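You operate a simulated robot arm through the tools that you are given. There is no shell and no other tool.

Carry out the task below with a simulated robot arm. There is one attempt and no reset: what you move stays moved.

Task
Put the purple disc in the drip tray and screw the panel shut.
Fine: unit 3; tray in, both screws home with the driver; driver back where it lay, rocker at IN.

Only the result counts: the job must be done as asked and must still hold three seconds after the hand-in. Knocking over, shifting, dropping, spilling or breaking anything else fails it.

Robot
A 7-joint arm with a two-finger parallel gripper, fixed in place. Base frame: the origin is at the foot of the arm, x ahead of it, y to its left, z up. Readings come in mm, degrees, newtons and seconds.
With the tool pointing down near the work surface it reaches from about 300 to 860 mm from the base axis. Its first joint turns from -143.0 to 143.0 degrees. Payload 3 kg.
The TCP is the grasp point between the finger pads, 30 mm short of the fingertips. In the tool frame z runs along the fingers and y along their closing line. The gripper opens to 94 mm. The fingers are 28 mm wide and 10 mm thick; the gripper's body (50 by 96 mm) begins 55 mm behind the TCP.
Orientation is that of the tool frame in the base frame, as a unit quaternion [w, x, y, z]. With the fingers straight down and closing along the base's y, the tool's x points along the base's -x, its y along +y and its z along -z.

Tools
- The arm moves only by the tool nudge_tool. Its argument "rows" is a list of rows, each a list of 7 numbers: the turn, a rotation vector about the tool's x, y, z in units of 5 degrees (1.0 is 5 degrees), then the shift along the tool's x, y, z in units of 40 mm (1.0 is 40 mm), then the opening in per cent of the stroke, from 0 (shut) to 100 (fully open). In form: [[ax, ay, az, x, y, z, fingers], ...]. A call has 1 to 20 rows; each row shifts and turns the commanded pose from where the row before left it, along the tool's axes as they then stand. A call with a number of a shift or a turn outside -1 to 1 is refused whole. Rows are played at 5 a second. More than 50 mm and 8.6 degrees between two rows, or a gripper value outside its range, and nothing of the call is played. Where a pose cannot be reached the arm comes as near as it can. A force on the tool above 40 N (or 10 N above the force at the start of the call, whichever is more), or a blocked arm, ends the call early, and 0.2 s more pass. Each finger travels about 72 mm/s and halts on what it meets, pressing with about 36 N; the grip force reading is that of the motor and also rises with nothing between the fingers. The clock runs only during rows and for 0.2 s after the last one: add rows that do not move to give the fingers time. The reply holds the time, the measured pose of the TCP, the force on the tool along the base axes, the opening and the grip force, in the units named above and with some noise, with the torque about the TCP (base axes, N m) and any sound that the robot's microphone picked up, and new pictures: "show" is both (left out), scene, wrist or none.
- Cameras (640 x 400 px; columns grow to the right, rows downward): "scene" is fixed at [400.6, -650.6, 1179.4]; the picture's right is [1.00, -0.07, 0.00], its down [-0.01, -0.10, -0.99] and it looks along [0.06, 0.99, -0.10] (base axes); focal length 325 px, centre (320, 200). "wrist" rides on the gripper at [76, 14, -102] in the tool frame; the picture's right is [-0.18, 0.98, 0.00], its down [-0.75, -0.14, -0.64] and it looks along [-0.63, -0.12, 0.77] (tool axes); focal length 243 px, centre (320, 200). There is no depth. A picture from a camera that has moved, and an enlarged one, comes with that camera's place and axes in the base frame and with its lens.
- inspect(camera, box): a new picture of the part [left, top, right, bottom] of that camera's present view, enlarged. No time passes.
- finish_job(): hands the job in; it is judged then, once.

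Places have to be worked out from the pictures, the camera data and where the tool is seen. Open the gripper and draw the arm clear of the work before you hand the job in, unless the task says otherwise.

The tools are called after "Emit:" as name(argument=value, ...) on one line, values as JSON. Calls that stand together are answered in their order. nudge_tool: Moves the arm, as the interface text tells. Its arguments: {"type":"object","properties":{"rows":{"type":"array"},"show":{"type":"string","enum":["both","scene","wrist","none"]}},"required":["rows"]} The other tools are called the same way: inspect (camera, box) takes an enlarged picture of a part of a camera's view; finish_job () hands the job in.

At the start:

```text
clock: 0.0
eef_pos: [218.0, 497.8, 1288.1]
tcp_rot: [-0.001, -0.001, 1.0, 0.0]
ft_force: [-0.4, 0.9, -0.2]
moment: [0.02, 0.0, -0.03]
opening: 94.2
finger_force: 0.0
```

scene: 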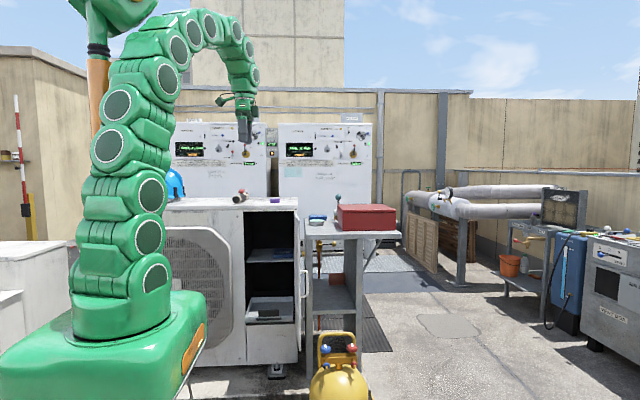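
wrist: 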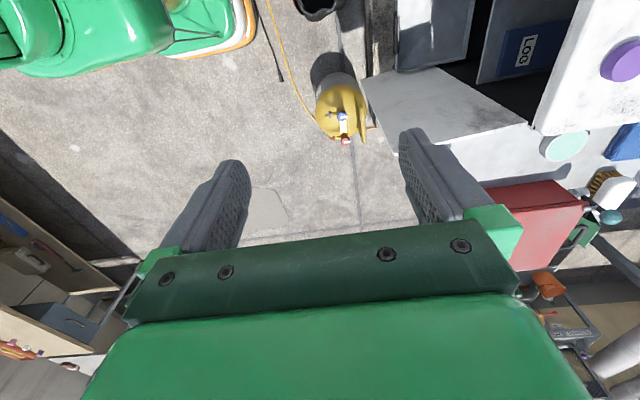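

I start by looking closely at the scene; the arm is up high, and there are two white cabinets, a shelf with a red box, and a purple disc visible in the wrist view at right. I enlarge several parts first.

Emit:
inspect(camera="scene", box=[150, 100, 390, 250])

Emit:
inspect(camera="scene", box=[150, 180, 420, 400])

Emit:
inspect(camera="wrist", box=[360, 0, 640, 175])

Emit:
inspect(camera="scene", box=[480, 180, 640, 360])

```text
2.67 times, centred on (270, 175) of scene
camera zoom: at [400.6, -650.6, 1179.4], right [1.0, -0.07, 0.0], down [-0.01, -0.1, -0.99], along [0.06, 0.99, -0.1], focal length 868 px, centre (453, 267)
```

zoom: 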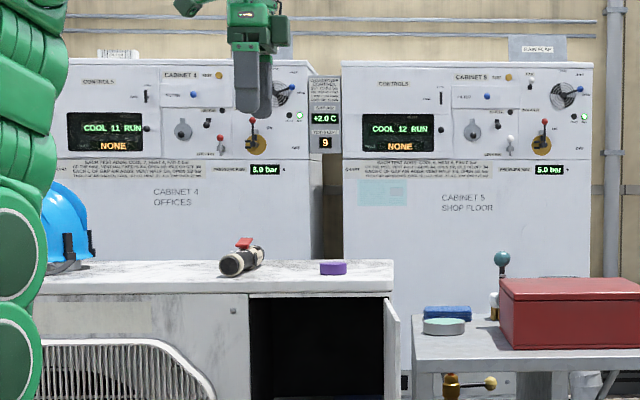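

```text
1.82 times, centred on (285, 290) of scene
camera zoom: at [400.6, -650.6, 1179.4], right [1.0, -0.07, 0.0], down [-0.01, -0.1, -0.99], along [0.06, 0.99, -0.1], focal length 592 px, centre (384, 36)
```

zoom: 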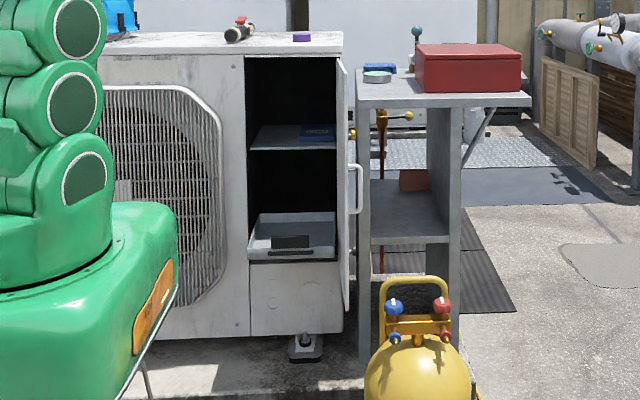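

```text
2.29 times, centred on (500, 88) of wrist
camera zoom: at [141.8, 512.7, 1388.2], right [0.18, 0.98, 0.0], down [0.75, -0.14, 0.64], along [0.63, -0.12, -0.77], focal length 555 px, centre (-91, 457)
```

zoom: 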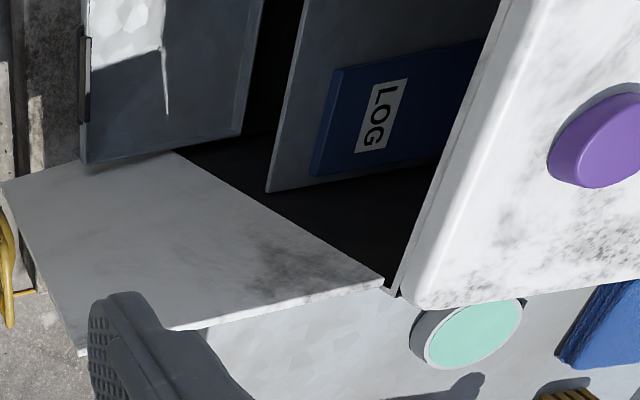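

```text
2.22 times, centred on (560, 270) of scene
camera zoom: at [400.6, -650.6, 1179.4], right [1.0, -0.07, 0.0], down [-0.01, -0.1, -0.99], along [0.06, 0.99, -0.1], focal length 723 px, centre (-213, 44)
```

zoom: 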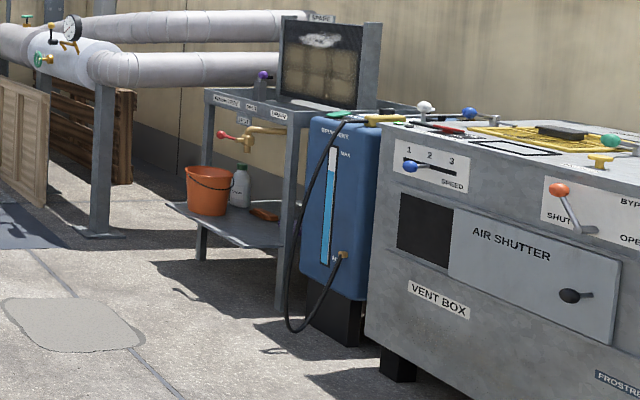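

The disc on the open cabinet's top triangulates to about (279, 893, 1025). I turn the tool about its axis so the wrist camera looks toward +y and I can survey that side.

Emit:
nudge_tool(rows=[[0, 0, -1, 0, 0, 0, 100], [0, 0, -1, 0, 0, 0, 100], [0, 0, -1, 0, 0, 0, 100], [0, 0, -1, 0, 0, 0, 100], [0, 0, -1, 0, 0, 0, 100], [0, 0, -1, 0, 0, 0, 100], [0, 0, -1, 0, 0, 0, 100], [0, 0, -1, 0, 0, 0, 100], [0, 0, -1, 0, 0, 0, 100], [0, 0, -1, 0, 0, 0, 100], [0, 0, -1, 0, 0, 0, 100], [0, 0, -1, 0, 0, 0, 100], [0, 0, -1, 0, 0, 0, 100], [0, 0, -1, 0, 0, 0, 100], [0, 0, -1, 0, 0, 0, 100], [0, 0, -1, 0, 0, 0, 100]])

```text
clock: 3.4
eef_pos: [232.0, 501.3, 1271.2]
tcp_rot: [-0.019, -0.636, 0.772, 0.002]
ft_force: [-0.1, 0.8, -0.3]
moment: [0.0, -0.02, -0.05]
opening: 93.8
finger_force: 0.0
camera wrist: at [206.5, 432.0, 1374.4], right [-0.93, 0.37, 0.02], down [0.3, 0.73, 0.62], along [0.21, 0.58, -0.79], focal length 243 px, centre (320, 200)
```

scene: 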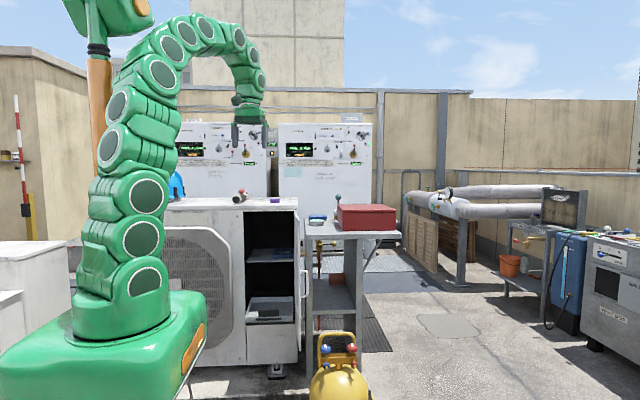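
wrist: 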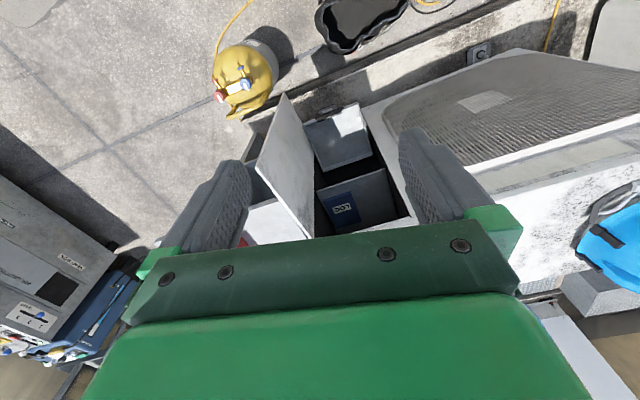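

The wrist view is upside down and shows the open unit with a LOG book. I check several regions in the scene camera at higher zoom for labels (unit numbers, tray, driver).

Emit:
inspect(camera="scene", box=[150, 190, 310, 290])

Emit:
inspect(camera="scene", box=[230, 250, 310, 300])

Emit:
inspect(camera="scene", box=[290, 180, 410, 255])

Emit:
inspect(camera="scene", box=[0, 80, 110, 340])

Emit:
inspect(camera="scene", box=[560, 210, 640, 260])

Emit:
inspect(camera="scene", box=[480, 190, 600, 265])

Emit:
inspect(camera="scene", box=[170, 115, 280, 185])

Emit:
inspect(camera="scene", box=[275, 110, 385, 180])

```text
4.00 times, centred on (230, 240) of scene
camera zoom: at [400.6, -650.6, 1179.4], right [1.0, -0.07, 0.0], down [-0.01, -0.1, -0.99], along [0.06, 0.99, -0.1], focal length 1302 px, centre (680, 40)
```

zoom: 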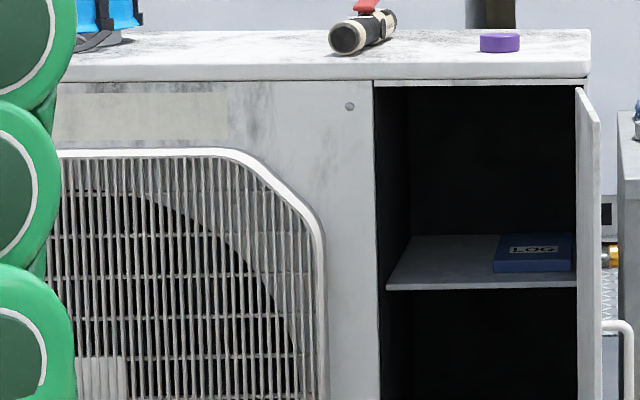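

```text
8.00 times, centred on (270, 275) of scene
camera zoom: at [400.6, -650.6, 1179.4], right [1.0, -0.07, 0.0], down [-0.01, -0.1, -0.99], along [0.06, 0.99, -0.1], focal length 2603 px, centre (720, -400)
```

zoom: 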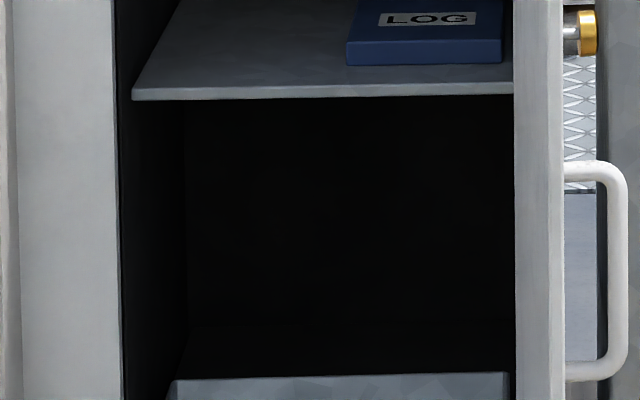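

```text
5.33 times, centred on (350, 218) of scene
camera zoom: at [400.6, -650.6, 1179.4], right [1.0, -0.07, 0.0], down [-0.01, -0.1, -0.99], along [0.06, 0.99, -0.1], focal length 1736 px, centre (160, 107)
```

zoom: 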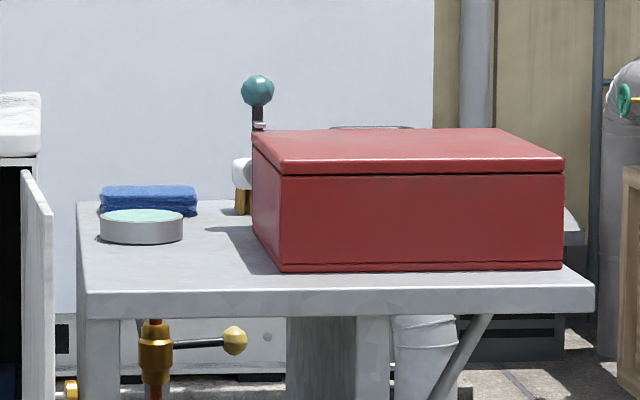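

```text
1.54 times, centred on (55, 210) of scene
camera zoom: at [400.6, -650.6, 1179.4], right [1.0, -0.07, 0.0], down [-0.01, -0.1, -0.99], along [0.06, 0.99, -0.1], focal length 501 px, centre (728, 185)
```

zoom: 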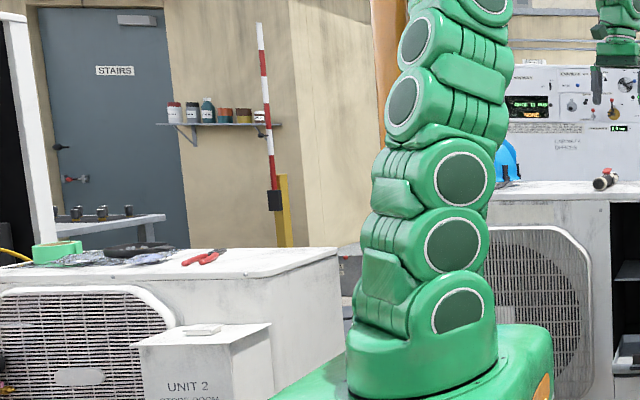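

```text
8.00 times, centred on (600, 235) of scene
camera zoom: at [400.6, -650.6, 1179.4], right [1.0, -0.07, 0.0], down [-0.01, -0.1, -0.99], along [0.06, 0.99, -0.1], focal length 2603 px, centre (-1920, -80)
```

zoom: 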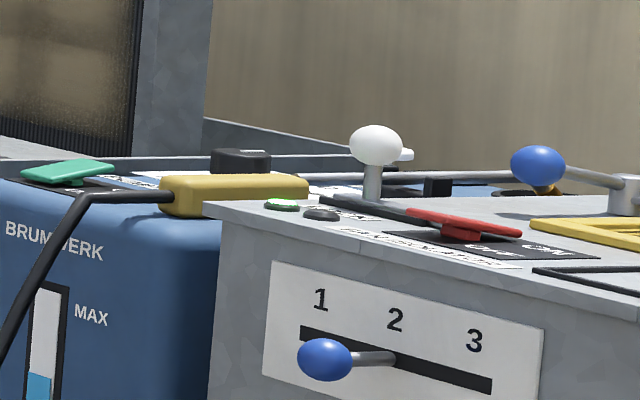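

```text
5.33 times, centred on (540, 228) of scene
camera zoom: at [400.6, -650.6, 1179.4], right [1.0, -0.07, 0.0], down [-0.01, -0.1, -0.99], along [0.06, 0.99, -0.1], focal length 1736 px, centre (-853, 53)
```

zoom: 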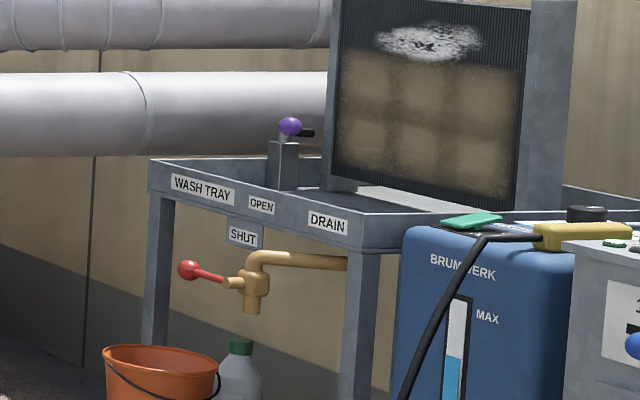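

```text
5.71 times, centred on (225, 150) of scene
camera zoom: at [400.6, -650.6, 1179.4], right [1.0, -0.07, 0.0], down [-0.01, -0.1, -0.99], along [0.06, 0.99, -0.1], focal length 1860 px, centre (863, 486)
```

zoom: 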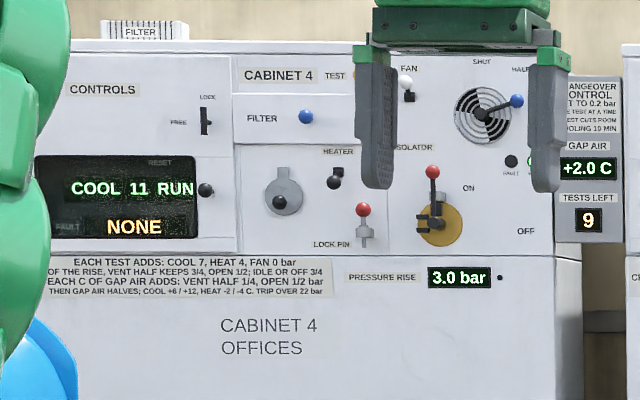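

```text
5.71 times, centred on (330, 145) of scene
camera zoom: at [400.6, -650.6, 1179.4], right [1.0, -0.07, 0.0], down [-0.01, -0.1, -0.99], along [0.06, 0.99, -0.1], focal length 1860 px, centre (263, 514)
```

zoom: 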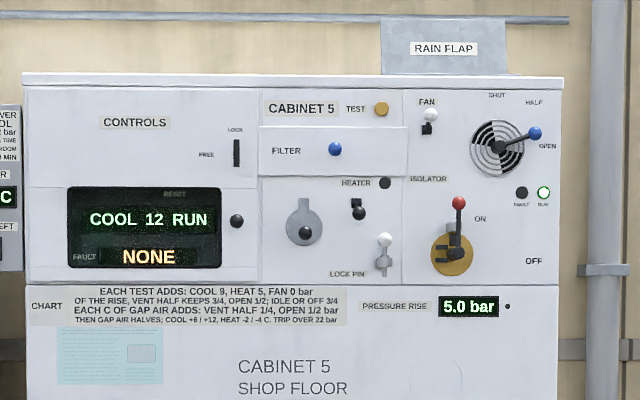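

Cabinets 4 and 5 are on the far side, UNIT 2 is at the left edge of the scene, so unit 3 is probably elsewhere around the robot. I check the tall orange post near the arm before swinging it.

Emit:
inspect(camera="scene", box=[40, 0, 280, 150])

Emit:
inspect(camera="scene", box=[0, 230, 110, 400])

Emit:
inspect(camera="wrist", box=[440, 0, 640, 300])

Emit:
inspect(camera="wrist", box=[0, 160, 160, 400])

```text
2.67 times, centred on (160, 75) of scene
camera zoom: at [400.6, -650.6, 1179.4], right [1.0, -0.07, 0.0], down [-0.01, -0.1, -0.99], along [0.06, 0.99, -0.1], focal length 868 px, centre (747, 533)
```

zoom: 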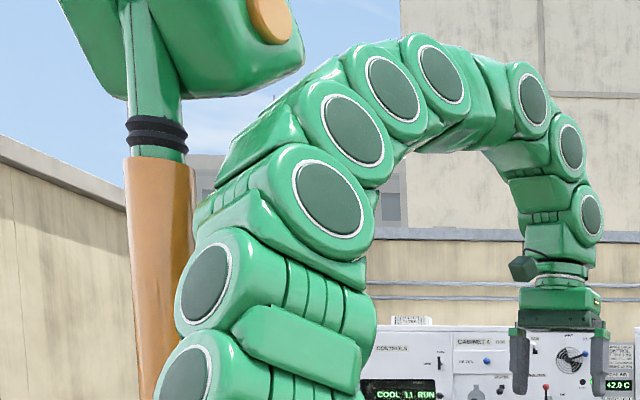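

```text
2.35 times, centred on (55, 315) of scene
camera zoom: at [400.6, -650.6, 1179.4], right [1.0, -0.07, 0.0], down [-0.01, -0.1, -0.99], along [0.06, 0.99, -0.1], focal length 766 px, centre (944, -71)
```

zoom: 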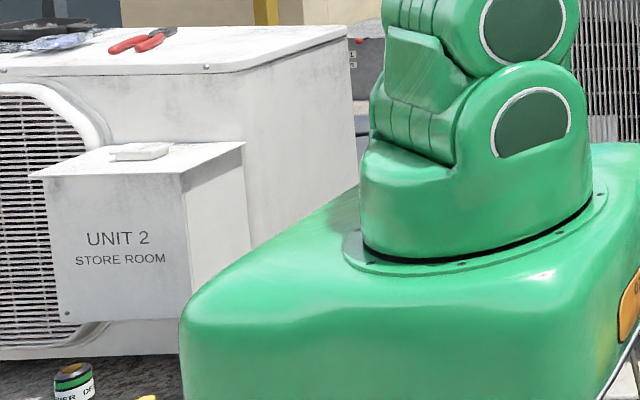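

```text
1.33 times, centred on (540, 150) of wrist
camera zoom: at [206.5, 432.0, 1374.4], right [-0.93, 0.37, 0.02], down [0.3, 0.73, 0.62], along [0.21, 0.58, -0.79], focal length 324 px, centre (27, 267)
```

zoom: 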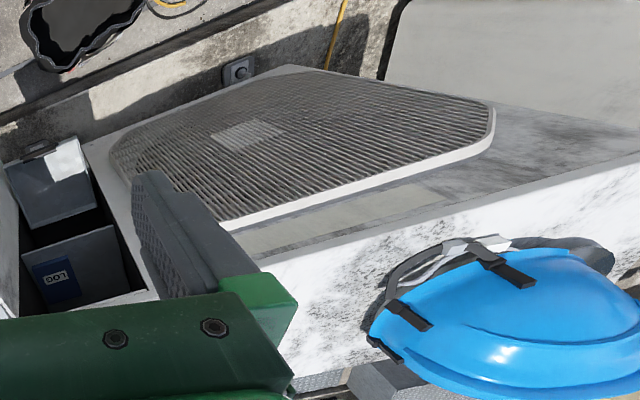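

```text
1.67 times, centred on (80, 280) of wrist
camera zoom: at [206.5, 432.0, 1374.4], right [-0.93, 0.37, 0.02], down [0.3, 0.73, 0.62], along [0.21, 0.58, -0.79], focal length 404 px, centre (720, 67)
```

zoom: 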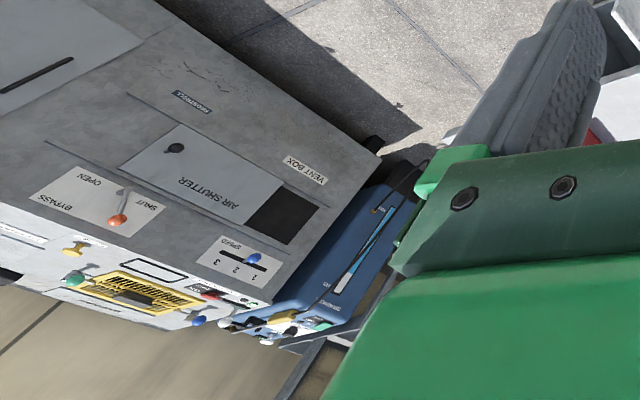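

The post is part of the robot. Nothing labelled unit 3 yet, so I swing the arm clockwise at constant radius and height to survey the +x and −y sides.

Emit:
nudge_tool(rows=[[0, 0, 0.8, 0.23, -0.93, 0, 100], [0, 0, 0.8, 0.23, -0.93, 0, 100], [0, 0, 0.8, 0.23, -0.93, 0, 100], [0, 0, 0.8, 0.23, -0.93, 0, 100], [0, 0, 0.8, 0.23, -0.93, 0, 100], [0, 0, 0.8, 0.23, -0.93, 0, 100], [0, 0, 0.8, 0.23, -0.93, 0, 100], [0, 0, 0.8, 0.23, -0.93, 0, 100], [0, 0, 0.8, 0.23, -0.93, 0, 100], [0, 0, 0.8, 0.23, -0.93, 0, 100], [0, 0, 0.8, 0.23, -0.93, 0, 100], [0, 0, 0.8, 0.23, -0.93, 0, 100], [0, 0, 0.8, 0.23, -0.93, 0, 100], [0, 0, 0.8, 0.23, -0.93, 0, 100], [0, 0, 0.8, 0.23, -0.93, 0, 100], [0, 0, 0.8, 0.23, -0.93, 0, 100], [0, 0, 0.8, 0.23, -0.93, 0, 100], [0, 0, 0.8, 0.23, -0.93, 0, 100], [0, 0, 0.8, 0.23, -0.93, 0, 100], [0, 0, 0.8, 0.23, -0.93, 0, 100]])

```text
clock: 7.6
eef_pos: [550.8, -122.5, 1284.9]
tcp_rot: [0.0, 0.001, 1.0, -0.001]
ft_force: [-0.4, -0.3, -0.3]
moment: [0.04, 0.0, 0.02]
opening: 93.9
finger_force: 0.1
camera wrist: at [474.6, -108.6, 1386.7], right [0.19, 0.98, 0.0], down [0.75, -0.14, 0.64], along [0.63, -0.12, -0.77], focal length 243 px, centre (320, 200)
```

scene: 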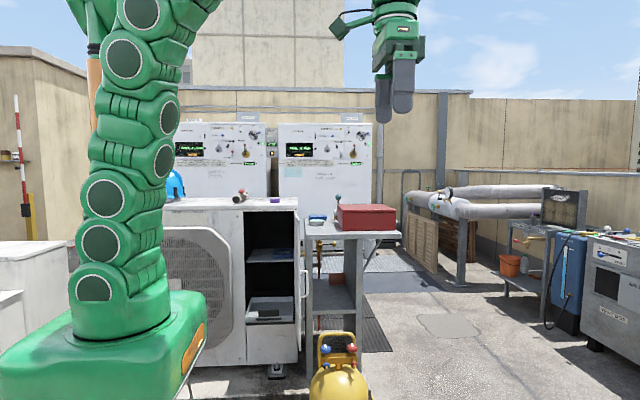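
wrist: 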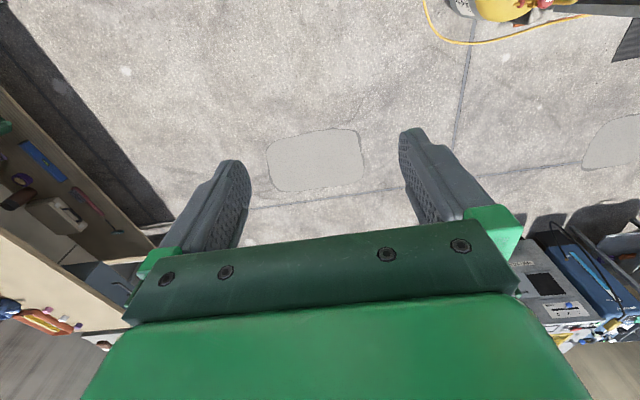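

A workbench with tools is coming into view on the −y side. I continue clockwise another ~60° at the same radius.

Emit:
nudge_tool(rows=[[0, 0, 0.8, 0.23, -0.93, 0, 100], [0, 0, 0.8, 0.23, -0.93, 0, 100], [0, 0, 0.8, 0.23, -0.93, 0, 100], [0, 0, 0.8, 0.23, -0.93, 0, 100], [0, 0, 0.8, 0.23, -0.93, 0, 100], [0, 0, 0.8, 0.23, -0.93, 0, 100], [0, 0, 0.8, 0.23, -0.93, 0, 100], [0, 0, 0.8, 0.23, -0.93, 0, 100], [0, 0, 0.8, 0.23, -0.93, 0, 100], [0, 0, 0.8, 0.23, -0.93, 0, 100], [0, 0, 0.8, 0.23, -0.93, 0, 100], [0, 0, 0.8, 0.23, -0.93, 0, 100], [0, 0, 0.8, 0.23, -0.93, 0, 100], [0, 0, 0.8, 0.23, -0.93, 0, 100]], show="wrist")

```text
clock: 10.6
eef_pos: [218.8, -518.0, 1287.8]
tcp_rot: [-0.001, 0.47, 0.882, -0.001]
ft_force: [-0.6, -0.4, 0.6]
moment: [0.02, -0.01, -0.01]
opening: 93.8
finger_force: 0.0
camera wrist: at [187.9, -447.7, 1389.1], right [0.92, 0.4, 0.0], down [0.3, -0.7, 0.64], along [0.25, -0.59, -0.77], focal length 243 px, centre (320, 200)
```

wrist: 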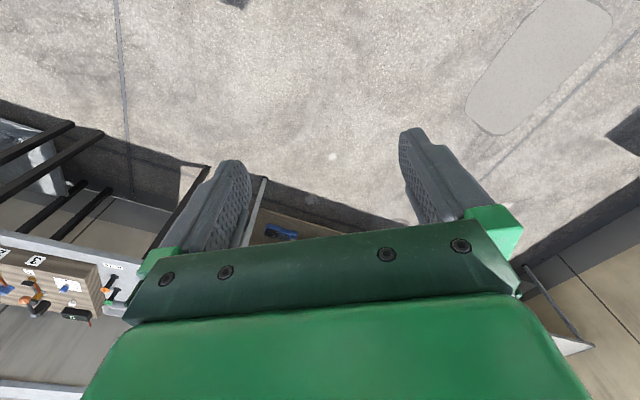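

The bench on the −y side carries labels such as "3". I tilt the tool outward 45° so the camera looks more horizontally at it.

Emit:
nudge_tool(rows=[[0, -1, 0, 0, 0, 0, 100], [0, -1, 0, 0, 0, 0, 100], [0, -1, 0, 0, 0, 0, 100], [0, -1, 0, 0, 0, 0, 100], [0, -1, 0, 0, 0, 0, 100], [0, -1, 0, 0, 0, 0, 100], [0, -1, 0, 0, 0, 0, 100], [0, -1, 0, 0, 0, 0, 100], [0, -1, 0, 0, 0, 0, 100], [0, -1, 0, 0, 0, 0, 100]], show="wrist")

```text
clock: 12.8
eef_pos: [219.2, -518.4, 1288.4]
tcp_rot: [0.372, 0.426, 0.8, -0.2]
ft_force: [-0.2, -0.7, -0.1]
moment: [-0.01, 0.01, -0.03]
opening: 94.0
finger_force: 0.0
camera wrist: at [159.4, -405.8, 1294.6], right [0.88, 0.45, 0.14], down [-0.12, -0.07, 0.99], along [0.46, -0.89, -0.01], focal length 243 px, centre (320, 200)
```

wrist: 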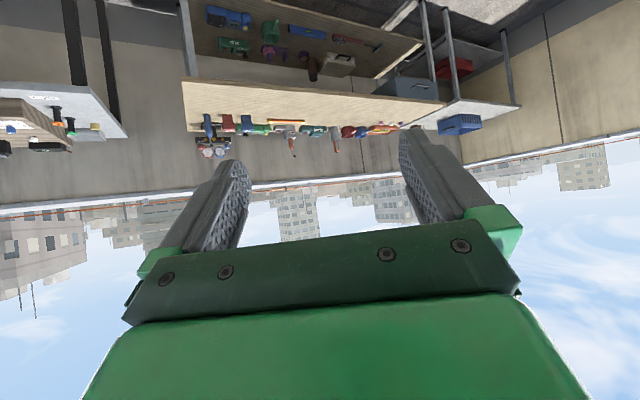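

The view is inverted: a far tool bench and, to the image's left (−x), a nearer table with objects. I keep swinging clockwise about vertical with this tilt.

Emit:
nudge_tool(rows=[[0.613, 0, 0.514, 0.12, -0.96, -0.14, 100], [0.613, 0, 0.514, 0.12, -0.96, -0.14, 100], [0.613, 0, 0.514, 0.12, -0.96, -0.14, 100], [0.613, 0, 0.514, 0.12, -0.96, -0.14, 100], [0.613, 0, 0.514, 0.12, -0.96, -0.14, 100], [0.613, 0, 0.514, 0.12, -0.96, -0.14, 100], [0.613, 0, 0.514, 0.12, -0.96, -0.14, 100], [0.613, 0, 0.514, 0.12, -0.96, -0.14, 100]])

```text
clock: 14.6
eef_pos: [-85.2, -568.2, 1287.4]
tcp_rot: [0.304, 0.63, 0.651, -0.295]
ft_force: [0.3, -0.2, -0.2]
moment: [0.0, -0.01, 0.02]
opening: 94.0
finger_force: 0.1
camera wrist: at [-75.9, -440.9, 1294.1], right [0.99, -0.09, 0.14], down [-0.14, 0.0, 0.99], along [-0.08, -1.0, -0.01], focal length 243 px, centre (320, 200)
```

scene: 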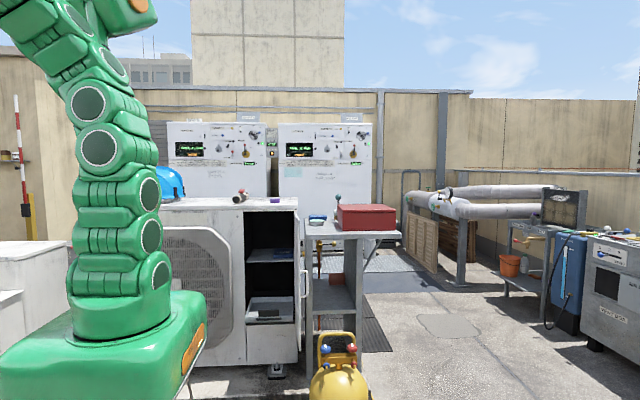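
wrist: 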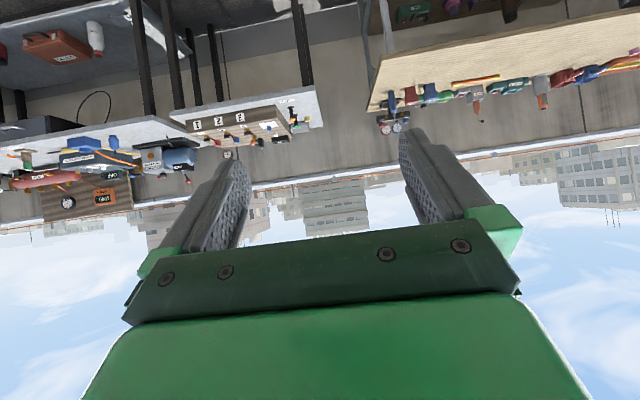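

More tables: one with a block marked 1 2 3 and another with an instrument. I continue clockwise.

Emit:
nudge_tool(rows=[[0.613, 0, 0.514, 0.12, -0.96, -0.14, 100], [0.613, 0, 0.514, 0.12, -0.96, -0.14, 100], [0.613, 0, 0.514, 0.12, -0.96, -0.14, 100], [0.613, 0, 0.514, 0.12, -0.96, -0.14, 100], [0.613, 0, 0.514, 0.12, -0.96, -0.14, 100], [0.613, 0, 0.514, 0.12, -0.96, -0.14, 100], [0.613, 0, 0.514, 0.12, -0.96, -0.14, 100], [0.613, 0, 0.514, 0.12, -0.96, -0.14, 100]])

Emit:
inspect(camera="wrist", box=[0, 0, 320, 200])

Emit:
inspect(camera="wrist", box=[320, 0, 640, 200])

```text
clock: 16.4
eef_pos: [-369.5, -447.8, 1287.7]
tcp_rot: [0.211, 0.785, 0.453, -0.366]
ft_force: [0.0, 0.0, -0.9]
moment: [0.04, 0.01, 0.0]
opening: 93.9
finger_force: 0.0
camera wrist: at [-294.3, -345.5, 1293.5], right [0.79, -0.59, 0.14], down [-0.12, 0.08, 0.99], along [-0.6, -0.8, -0.01], focal length 243 px, centre (320, 200)
```

scene: 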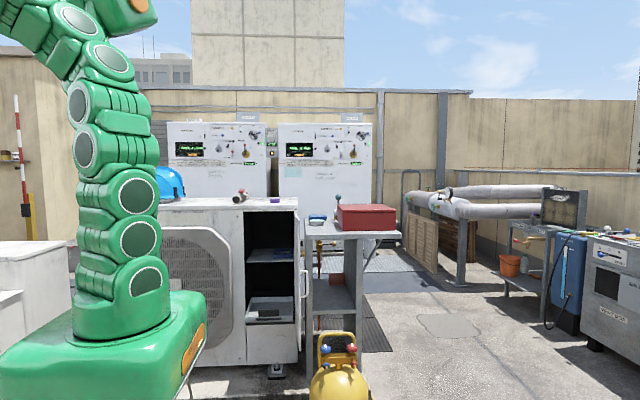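
wrist: 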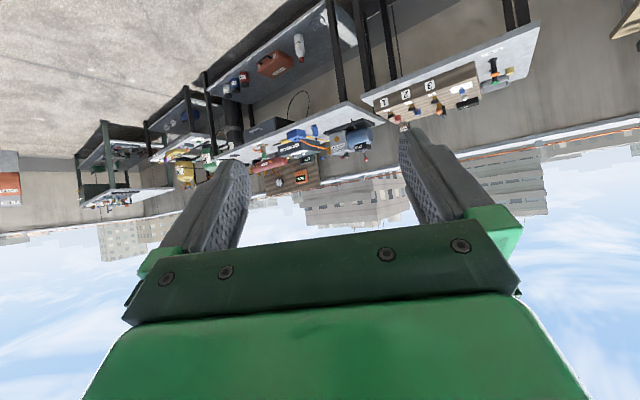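

```text
2.00 times, centred on (160, 100) of wrist
camera zoom: at [-294.3, -345.5, 1293.5], right [0.79, -0.59, 0.14], down [-0.12, 0.08, 0.99], along [-0.6, -0.8, -0.01], focal length 485 px, centre (640, 400)
```

zoom: 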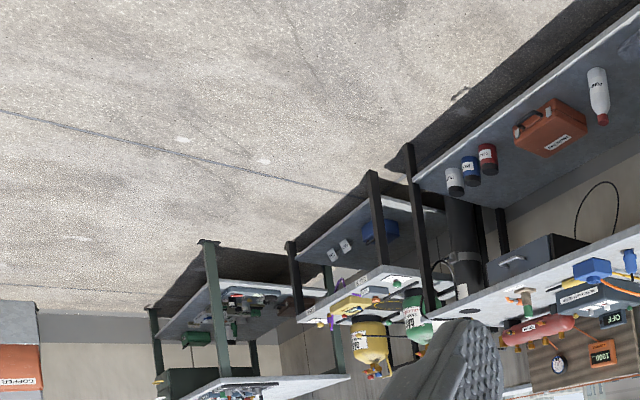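

```text
2.00 times, centred on (480, 100) of wrist
camera zoom: at [-294.3, -345.5, 1293.5], right [0.79, -0.59, 0.14], down [-0.12, 0.08, 0.99], along [-0.6, -0.8, -0.01], focal length 485 px, centre (0, 400)
```

zoom: 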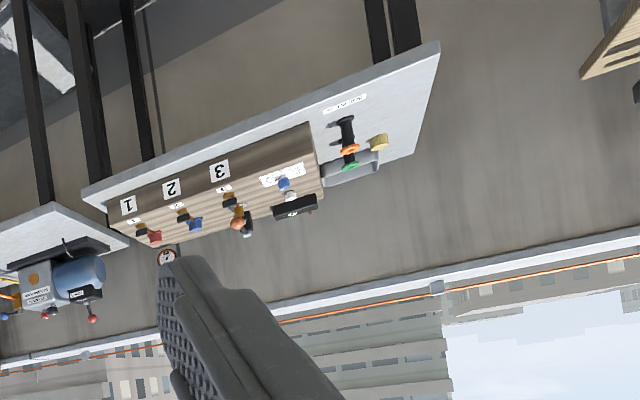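

Those stations are well out of reach. I rotate the tool on the spot further clockwise to look toward −x where Unit 2 and maybe Unit 3 are.

Emit:
nudge_tool(rows=[[0.766, 0, 0.643, 0, 0, 0, 100], [0.766, 0, 0.643, 0, 0, 0, 100], [0.766, 0, 0.643, 0, 0, 0, 100], [0.766, 0, 0.643, 0, 0, 0, 100], [0.766, 0, 0.643, 0, 0, 0, 100], [0.766, 0, 0.643, 0, 0, 0, 100], [0.766, 0, 0.643, 0, 0, 0, 100], [0.766, 0, 0.643, 0, 0, 0, 100], [0.766, 0, 0.643, 0, 0, 0, 100], [0.766, 0, 0.643, 0, 0, 0, 100], [0.766, 0, 0.643, 0, 0, 0, 100], [0.766, 0, 0.643, 0, 0, 0, 100]])

```text
clock: 19.0
eef_pos: [-370.4, -448.6, 1286.9]
tcp_rot: [0.001, 0.906, 0.0, -0.423]
ft_force: [0.4, 0.3, -0.3]
moment: [-0.01, 0.0, -0.01]
opening: 93.9
finger_force: 0.1
camera wrist: at [-242.8, -463.4, 1293.7], right [-0.12, -0.98, 0.14], down [0.01, 0.14, 0.99], along [-0.99, 0.12, -0.01], focal length 243 px, centre (320, 200)
```

scene: 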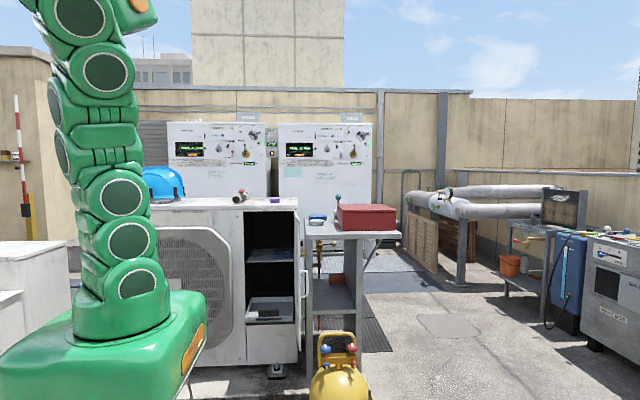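
wrist: 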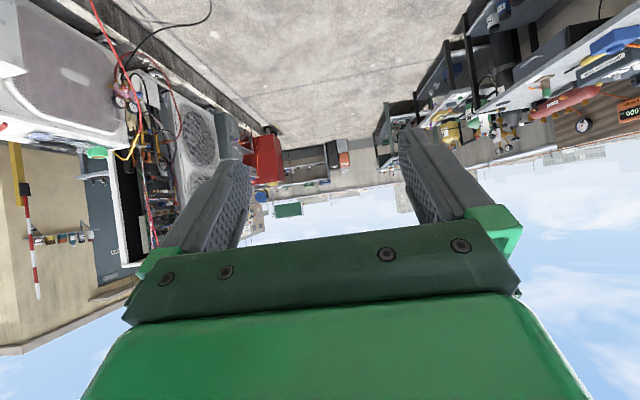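

On the left of this inverted view are more outdoor units (Unit 2 and another beyond). I zoom in on them.

Emit:
inspect(camera="wrist", box=[0, 0, 160, 100])

Emit:
inspect(camera="wrist", box=[80, 80, 320, 230])

Emit:
inspect(camera="wrist", box=[0, 90, 200, 260])

```text
4.00 times, centred on (80, 50) of wrist
camera zoom: at [-242.8, -463.4, 1293.7], right [-0.12, -0.98, 0.14], down [0.01, 0.14, 0.99], along [-0.99, 0.12, -0.01], focal length 970 px, centre (1280, 800)
```

zoom: 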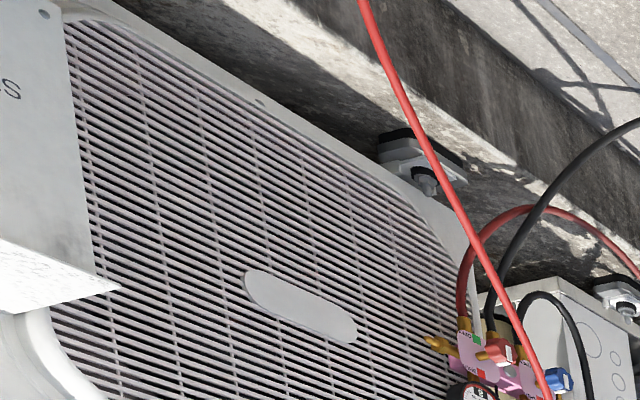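

```text
2.67 times, centred on (200, 155) of wrist
camera zoom: at [-242.8, -463.4, 1293.7], right [-0.12, -0.98, 0.14], down [0.01, 0.14, 0.99], along [-0.99, 0.12, -0.01], focal length 647 px, centre (640, 320)
```

zoom: 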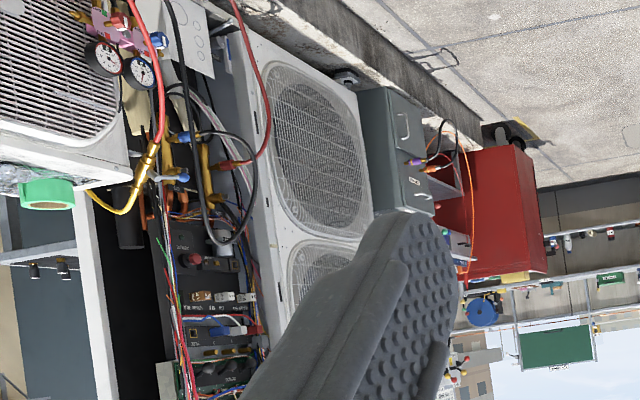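

```text
2.35 times, centred on (100, 175) of wrist
camera zoom: at [-242.8, -463.4, 1293.7], right [-0.12, -0.98, 0.14], down [0.01, 0.14, 0.99], along [-0.99, 0.12, -0.01], focal length 571 px, centre (838, 259)
```

zoom: 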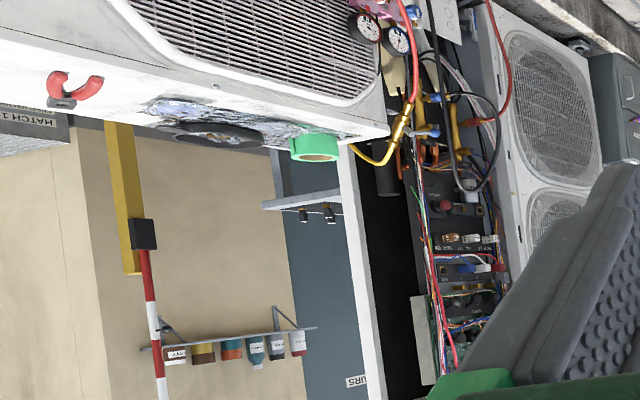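

Units 1 and 2 stand on the −x side, so unit 3 is the open-fronted one at +y with the purple disc on top and the tray inside. I swing back counter-clockwise.

Emit:
nudge_tool(rows=[[-0.766, 0, -0.643, 0, 0, 0, 100], [-0.766, 0, -0.643, 0, 0, 0, 100], [-0.766, 0, -0.643, 0, 0, 0, 100], [-0.766, 0, -0.643, 0, 0, 0, 100], [-0.766, 0, -0.643, 0, 0, 0, 100], [-0.766, 0, -0.643, 0, 0, 0, 100], [-0.766, 0, -0.643, 0, 0, 0, 100], [-0.766, 0, -0.643, 0, 0, 0, 100], [-0.766, 0, -0.643, 0, 0, 0, 100], [-0.766, 0, -0.643, 0, 0, 0, 100], [-0.766, 0, -0.643, 0, 0, 0, 100], [-0.766, 0, -0.643, 0, 0, 0, 100], [-0.613, 0, -0.514, -0.12, 0.96, 0.14, 100], [-0.613, 0, -0.514, -0.12, 0.96, 0.14, 100], [-0.613, 0, -0.514, -0.12, 0.96, 0.14, 100], [-0.613, 0, -0.514, -0.12, 0.96, 0.14, 100], [-0.613, 0, -0.514, -0.12, 0.96, 0.14, 100], [-0.613, 0, -0.514, -0.12, 0.96, 0.14, 100], [-0.613, 0, -0.514, -0.12, 0.96, 0.14, 100], [-0.613, 0, -0.514, -0.12, 0.96, 0.14, 100]], show="none")

Emit:
nudge_tool(rows=[[-0.613, 0, -0.514, -0.12, 0.96, 0.14, 100], [-0.613, 0, -0.514, -0.12, 0.96, 0.14, 100], [-0.613, 0, -0.514, -0.12, 0.96, 0.14, 100], [-0.613, 0, -0.514, -0.12, 0.96, 0.14, 100], [-0.613, 0, -0.514, -0.12, 0.96, 0.14, 100], [-0.613, 0, -0.514, -0.12, 0.96, 0.14, 100], [-0.613, 0, -0.514, -0.12, 0.96, 0.14, 100], [-0.613, 0, -0.514, -0.12, 0.96, 0.14, 100], [-0.613, 0, -0.514, -0.12, 0.96, 0.14, 100], [-0.613, 0, -0.514, -0.12, 0.96, 0.14, 100], [-0.613, 0, -0.514, -0.12, 0.96, 0.14, 100], [-0.613, 0, -0.514, -0.12, 0.96, 0.14, 100], [-0.613, 0, -0.514, -0.12, 0.96, 0.14, 100], [-0.613, 0, -0.514, -0.12, 0.96, 0.14, 100], [-0.613, 0, -0.514, -0.12, 0.96, 0.14, 100], [-0.613, 0, -0.514, -0.12, 0.96, 0.14, 100], [-0.613, 0, -0.514, -0.12, 0.96, 0.14, 100], [-0.613, 0, -0.514, -0.12, 0.96, 0.14, 100], [-0.613, 0, -0.514, -0.12, 0.96, 0.14, 100], [-0.613, 0, -0.514, -0.12, 0.96, 0.14, 100]])

```text
clock: 23.2
eef_pos: [-95.3, -588.2, 1289.2]
tcp_rot: [0.304, 0.629, 0.652, -0.294]
ft_force: [0.3, -0.5, -1.0]
moment: [0.04, 0.01, 0.01]
opening: 94.1
finger_force: 0.0
```

```text
clock: 27.4
eef_pos: [532.6, -237.3, 1284.4]
tcp_rot: [0.42, 0.063, 0.905, -0.03]
ft_force: [0.5, 0.3, -0.7]
moment: [-0.01, 0.04, -0.03]
opening: 94.1
finger_force: 0.1
camera wrist: at [409.1, -205.2, 1292.1], right [0.25, 0.96, 0.14], down [-0.03, -0.14, 0.99], along [0.97, -0.26, -0.01], focal length 243 px, centre (320, 200)
```

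scene: 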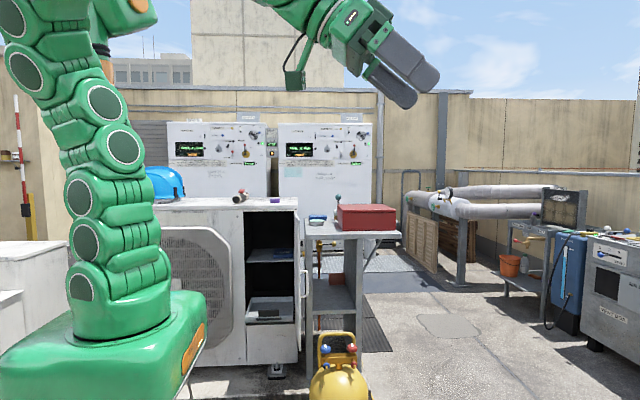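
wrist: 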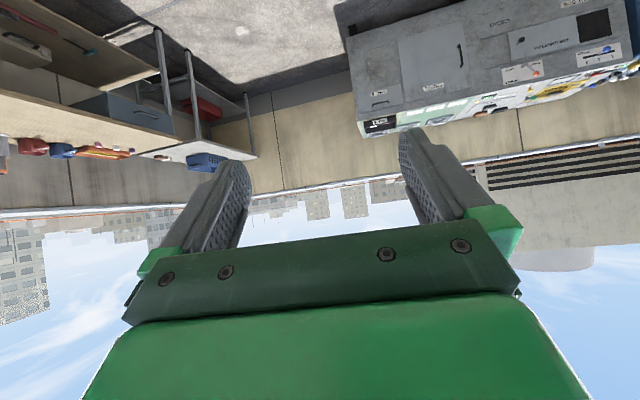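

Continuing the swing toward the unit and shelf at +y.

Emit:
nudge_tool(rows=[[-0.613, 0, -0.514, -0.08, 0.96, 0.1, 100], [-0.613, 0, -0.514, -0.08, 0.96, 0.1, 100], [-0.613, 0, -0.514, -0.08, 0.96, 0.1, 100], [-0.613, 0, -0.514, -0.08, 0.96, 0.1, 100], [-0.613, 0, -0.514, -0.08, 0.96, 0.1, 100], [-0.613, 0, -0.514, -0.08, 0.96, 0.1, 100], [-0.613, 0, -0.514, -0.08, 0.96, 0.1, 100], [-0.613, 0, -0.514, -0.08, 0.96, 0.1, 100], [-0.613, 0, -0.514, -0.08, 0.96, 0.1, 100], [-0.613, 0, -0.514, -0.08, 0.96, 0.1, 100], [-0.613, 0, -0.514, -0.08, 0.96, 0.1, 100], [-0.613, 0, -0.514, -0.08, 0.96, 0.1, 100], [-0.613, 0, -0.514, -0.08, 0.96, 0.1, 100], [-0.613, 0, -0.514, -0.08, 0.96, 0.1, 100], [-0.613, 0, -0.514, -0.08, 0.96, 0.1, 100], [-0.613, 0, -0.514, -0.08, 0.96, 0.1, 100], [-0.613, 0, -0.514, -0.08, 0.96, 0.1, 100], [-0.613, 0, -0.514, -0.08, 0.96, 0.1, 100]])

```text
clock: 31.2
eef_pos: [328.5, 382.9, 1285.4]
tcp_rot: [0.358, -0.48, 0.769, 0.224]
ft_force: [-0.4, 0.6, -0.4]
moment: [-0.01, -0.01, -0.01]
opening: 94.2
finger_force: 0.1
camera wrist: at [259.1, 274.6, 1291.6], right [-0.83, 0.54, 0.14], down [0.12, -0.07, 0.99], along [0.54, 0.84, -0.01], focal length 243 px, centre (320, 200)
```

scene: 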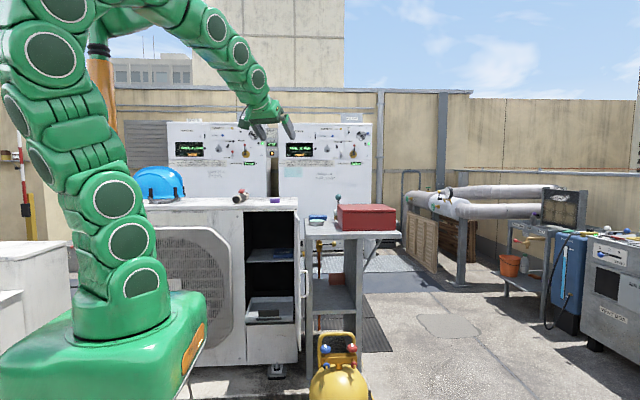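
wrist: 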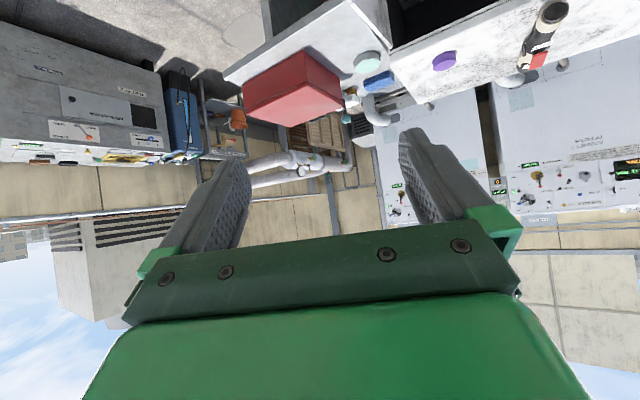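

The shelf, red box, discs and unit top are now in view (inverted). I zoom into them.

Emit:
inspect(camera="wrist", box=[220, 0, 460, 150])

Emit:
inspect(camera="wrist", box=[400, 0, 640, 150])

Emit:
inspect(camera="wrist", box=[320, 60, 420, 130])

```text
2.67 times, centred on (340, 75) of wrist
camera zoom: at [259.1, 274.6, 1291.6], right [-0.83, 0.54, 0.14], down [0.12, -0.07, 0.99], along [0.54, 0.84, -0.01], focal length 647 px, centre (267, 533)
```

zoom: 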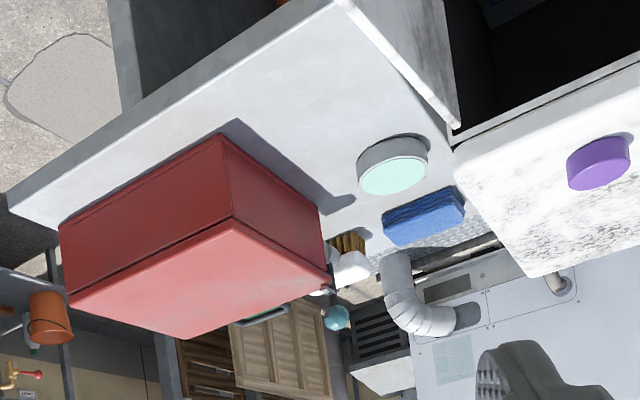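

```text
2.67 times, centred on (520, 75) of wrist
camera zoom: at [259.1, 274.6, 1291.6], right [-0.83, 0.54, 0.14], down [0.12, -0.07, 0.99], along [0.54, 0.84, -0.01], focal length 647 px, centre (-213, 533)
```

zoom: 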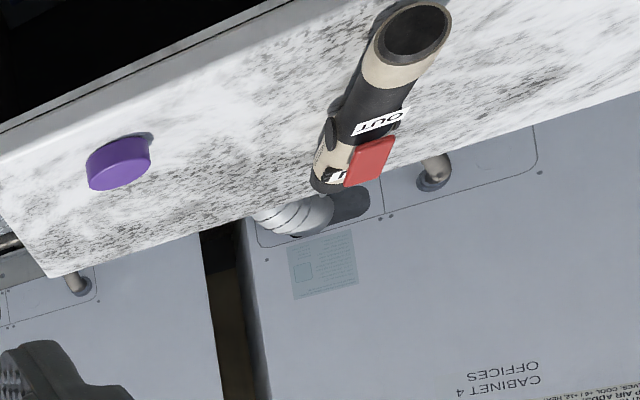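

```text
5.71 times, centred on (370, 95) of wrist
camera zoom: at [259.1, 274.6, 1291.6], right [-0.83, 0.54, 0.14], down [0.12, -0.07, 0.99], along [0.54, 0.84, -0.01], focal length 1386 px, centre (34, 800)
```

zoom: 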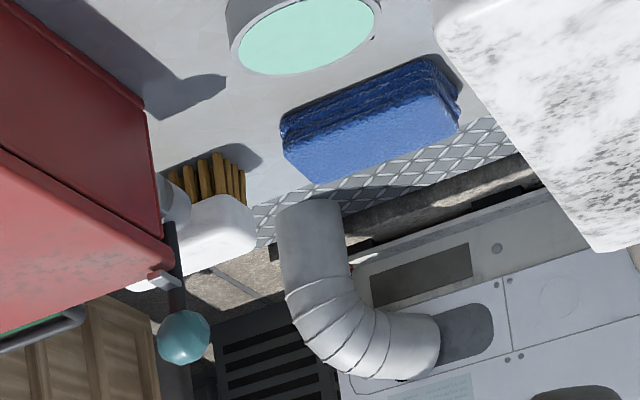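

The driver (black/cream tube with red rocker and an "OUT" label) lies on top of unit 3, left of the purple disc. Now I lower the camera and face +y to look into the open compartment with the tray and the panel.

Emit:
nudge_tool(rows=[[-0.766, 0, -0.643, 0, 0, 0, 100], [-0.766, 0, -0.643, 0, 0, 0, 100], [-0.766, 0, -0.643, 0, 0, 0, 100], [-0.766, 0, -0.643, 0, 0, 0, 100], [-0.766, 0, -0.643, 0, 0, 0, 100], [0, 1, 0, 0, 0, 0, 100], [0, 1, 0, 0, 0, 0, 100], [0, 1, 0, 0, 0, 0, 100], [0, 1, 0, 0, 0, 0, 100], [0, 0, 0, 0.69, 0.32, 0.67, 100], [0, 0, 0, 0.69, 0.32, 0.67, 100], [0, 0, 0, 0.69, 0.32, 0.67, 100], [0, 0, 0, 0.69, 0.32, 0.67, 100], [0, 0, 0, 0.69, 0.32, 0.67, 100]])

Emit:
inspect(camera="wrist", box=[200, 0, 440, 150])

```text
clock: 34.2
eef_pos: [267.3, 328.0, 1096.7]
tcp_rot: [0.184, -0.676, 0.69, 0.181]
ft_force: [-0.4, -0.2, -1.0]
moment: [-0.01, -0.01, 0.02]
opening: 94.1
finger_force: 0.1
camera wrist: at [249.0, 210.5, 1146.8], right [-0.98, 0.18, 0.09], down [0.15, 0.33, 0.93], along [0.14, 0.93, -0.35], focal length 243 px, centre (320, 200)
```

scene: 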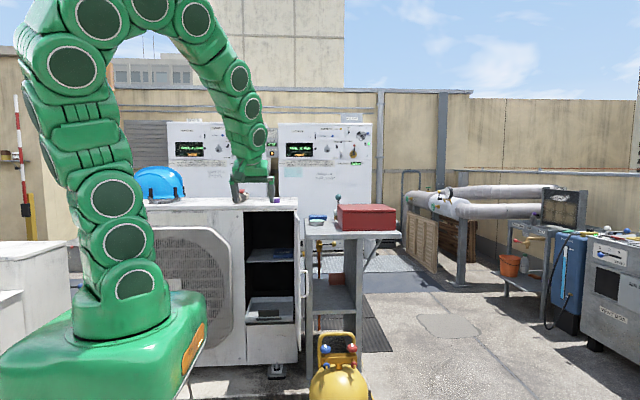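
wrist: 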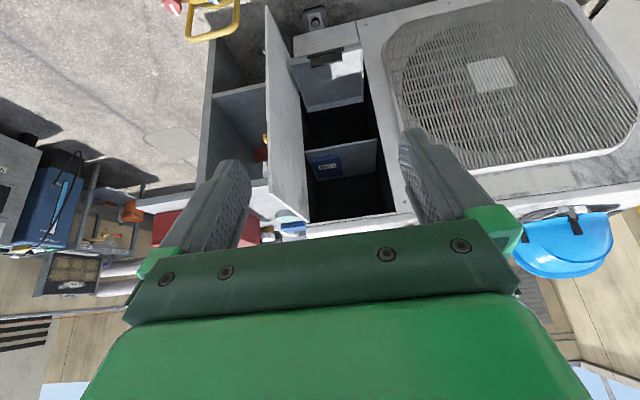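

```text
2.67 times, centred on (320, 75) of wrist
camera zoom: at [249.0, 210.5, 1146.8], right [-0.98, 0.18, 0.09], down [0.15, 0.33, 0.93], along [0.14, 0.93, -0.35], focal length 647 px, centre (320, 533)
```

zoom: 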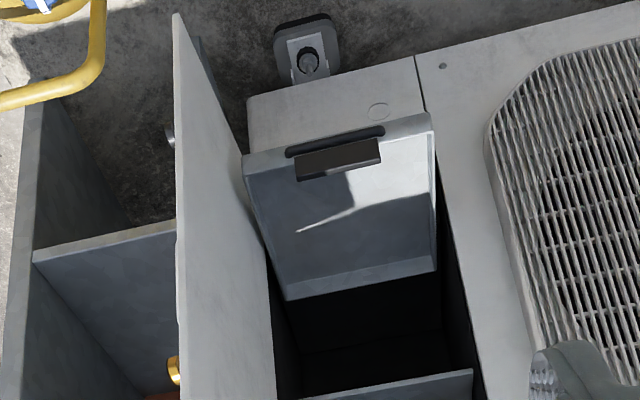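

The empty tray is pulled out at the bottom of the compartment with a dark handle bar; the panel is a door hinged at its right (x≈385), open about 90°. I move to the +x side to look at the door's outer face and find the screws.

Emit:
nudge_tool(rows=[[0, 0, 0, 0, -0.95, 0, 100], [0, 0, 0, 0, -0.95, 0, 100], [0, 0, 0, 0, -0.95, 0, 100], [0, 0, 0, 0, -0.95, 0, 100], [0, 0, 0, 0, -0.95, 0, 100], [0, 0, 0, 0, -0.95, 0, 100], [0, 0, 0, 0, -0.95, 0, 100], [0, 0, 0, 0, -0.95, 0, 100], [0, 0, 0, 0, -0.95, 0, 100], [-0.5, 0, -0.866, 0, 0, 0, 100], [-0.5, 0, -0.866, 0, 0, 0, 100], [-0.5, 0, -0.866, 0, 0, 0, 100], [-0.5, 0, -0.866, 0, 0, 0, 100], [-0.5, 0, -0.866, 0, 0, 0, 100], [-0.5, 0, -0.866, 0, 0, 0, 100], [-0.5, 0, -0.866, 0, 0, 0, 100], [-0.5, 0, -0.866, 0, 0, 0, 100], [-0.5, 0, -0.866, 0, 0, 0, 100], [-0.5, 0, -0.866, 0, 0, 0, 100]])

Emit:
inspect(camera="wrist", box=[200, 0, 440, 150])

```text
clock: 38.2
eef_pos: [607.3, 321.9, 1101.2]
tcp_rot: [-0.09, 0.905, -0.339, -0.243]
ft_force: [-0.5, 1.1, 0.8]
moment: [0.02, 0.01, 0.01]
opening: 93.9
finger_force: 0.1
camera wrist: at [685.5, 235.0, 1149.9], right [-0.77, -0.64, 0.09], down [-0.16, 0.33, 0.93], along [-0.62, 0.7, -0.35], focal length 243 px, centre (320, 200)
```

scene: 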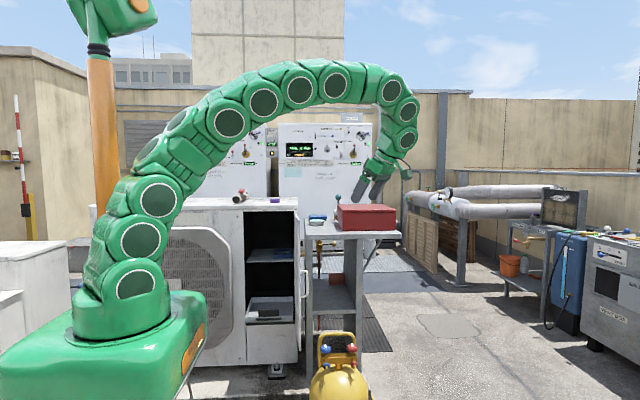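
wrist: 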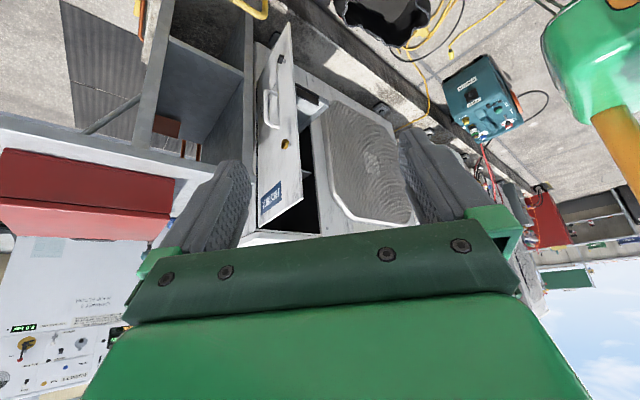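

```text
2.67 times, centred on (320, 75) of wrist
camera zoom: at [685.5, 235.0, 1149.9], right [-0.77, -0.64, 0.09], down [-0.16, 0.33, 0.93], along [-0.62, 0.7, -0.35], focal length 647 px, centre (320, 533)
```

zoom: 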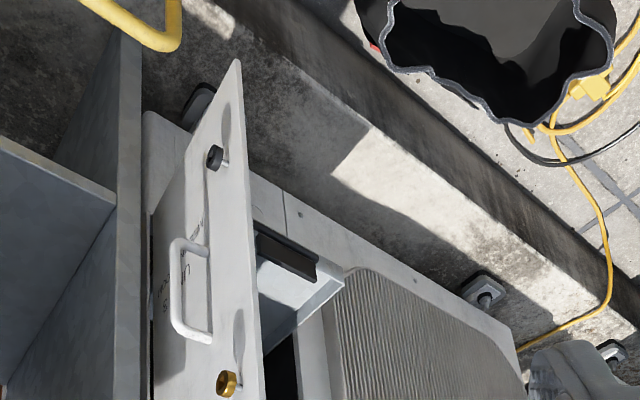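

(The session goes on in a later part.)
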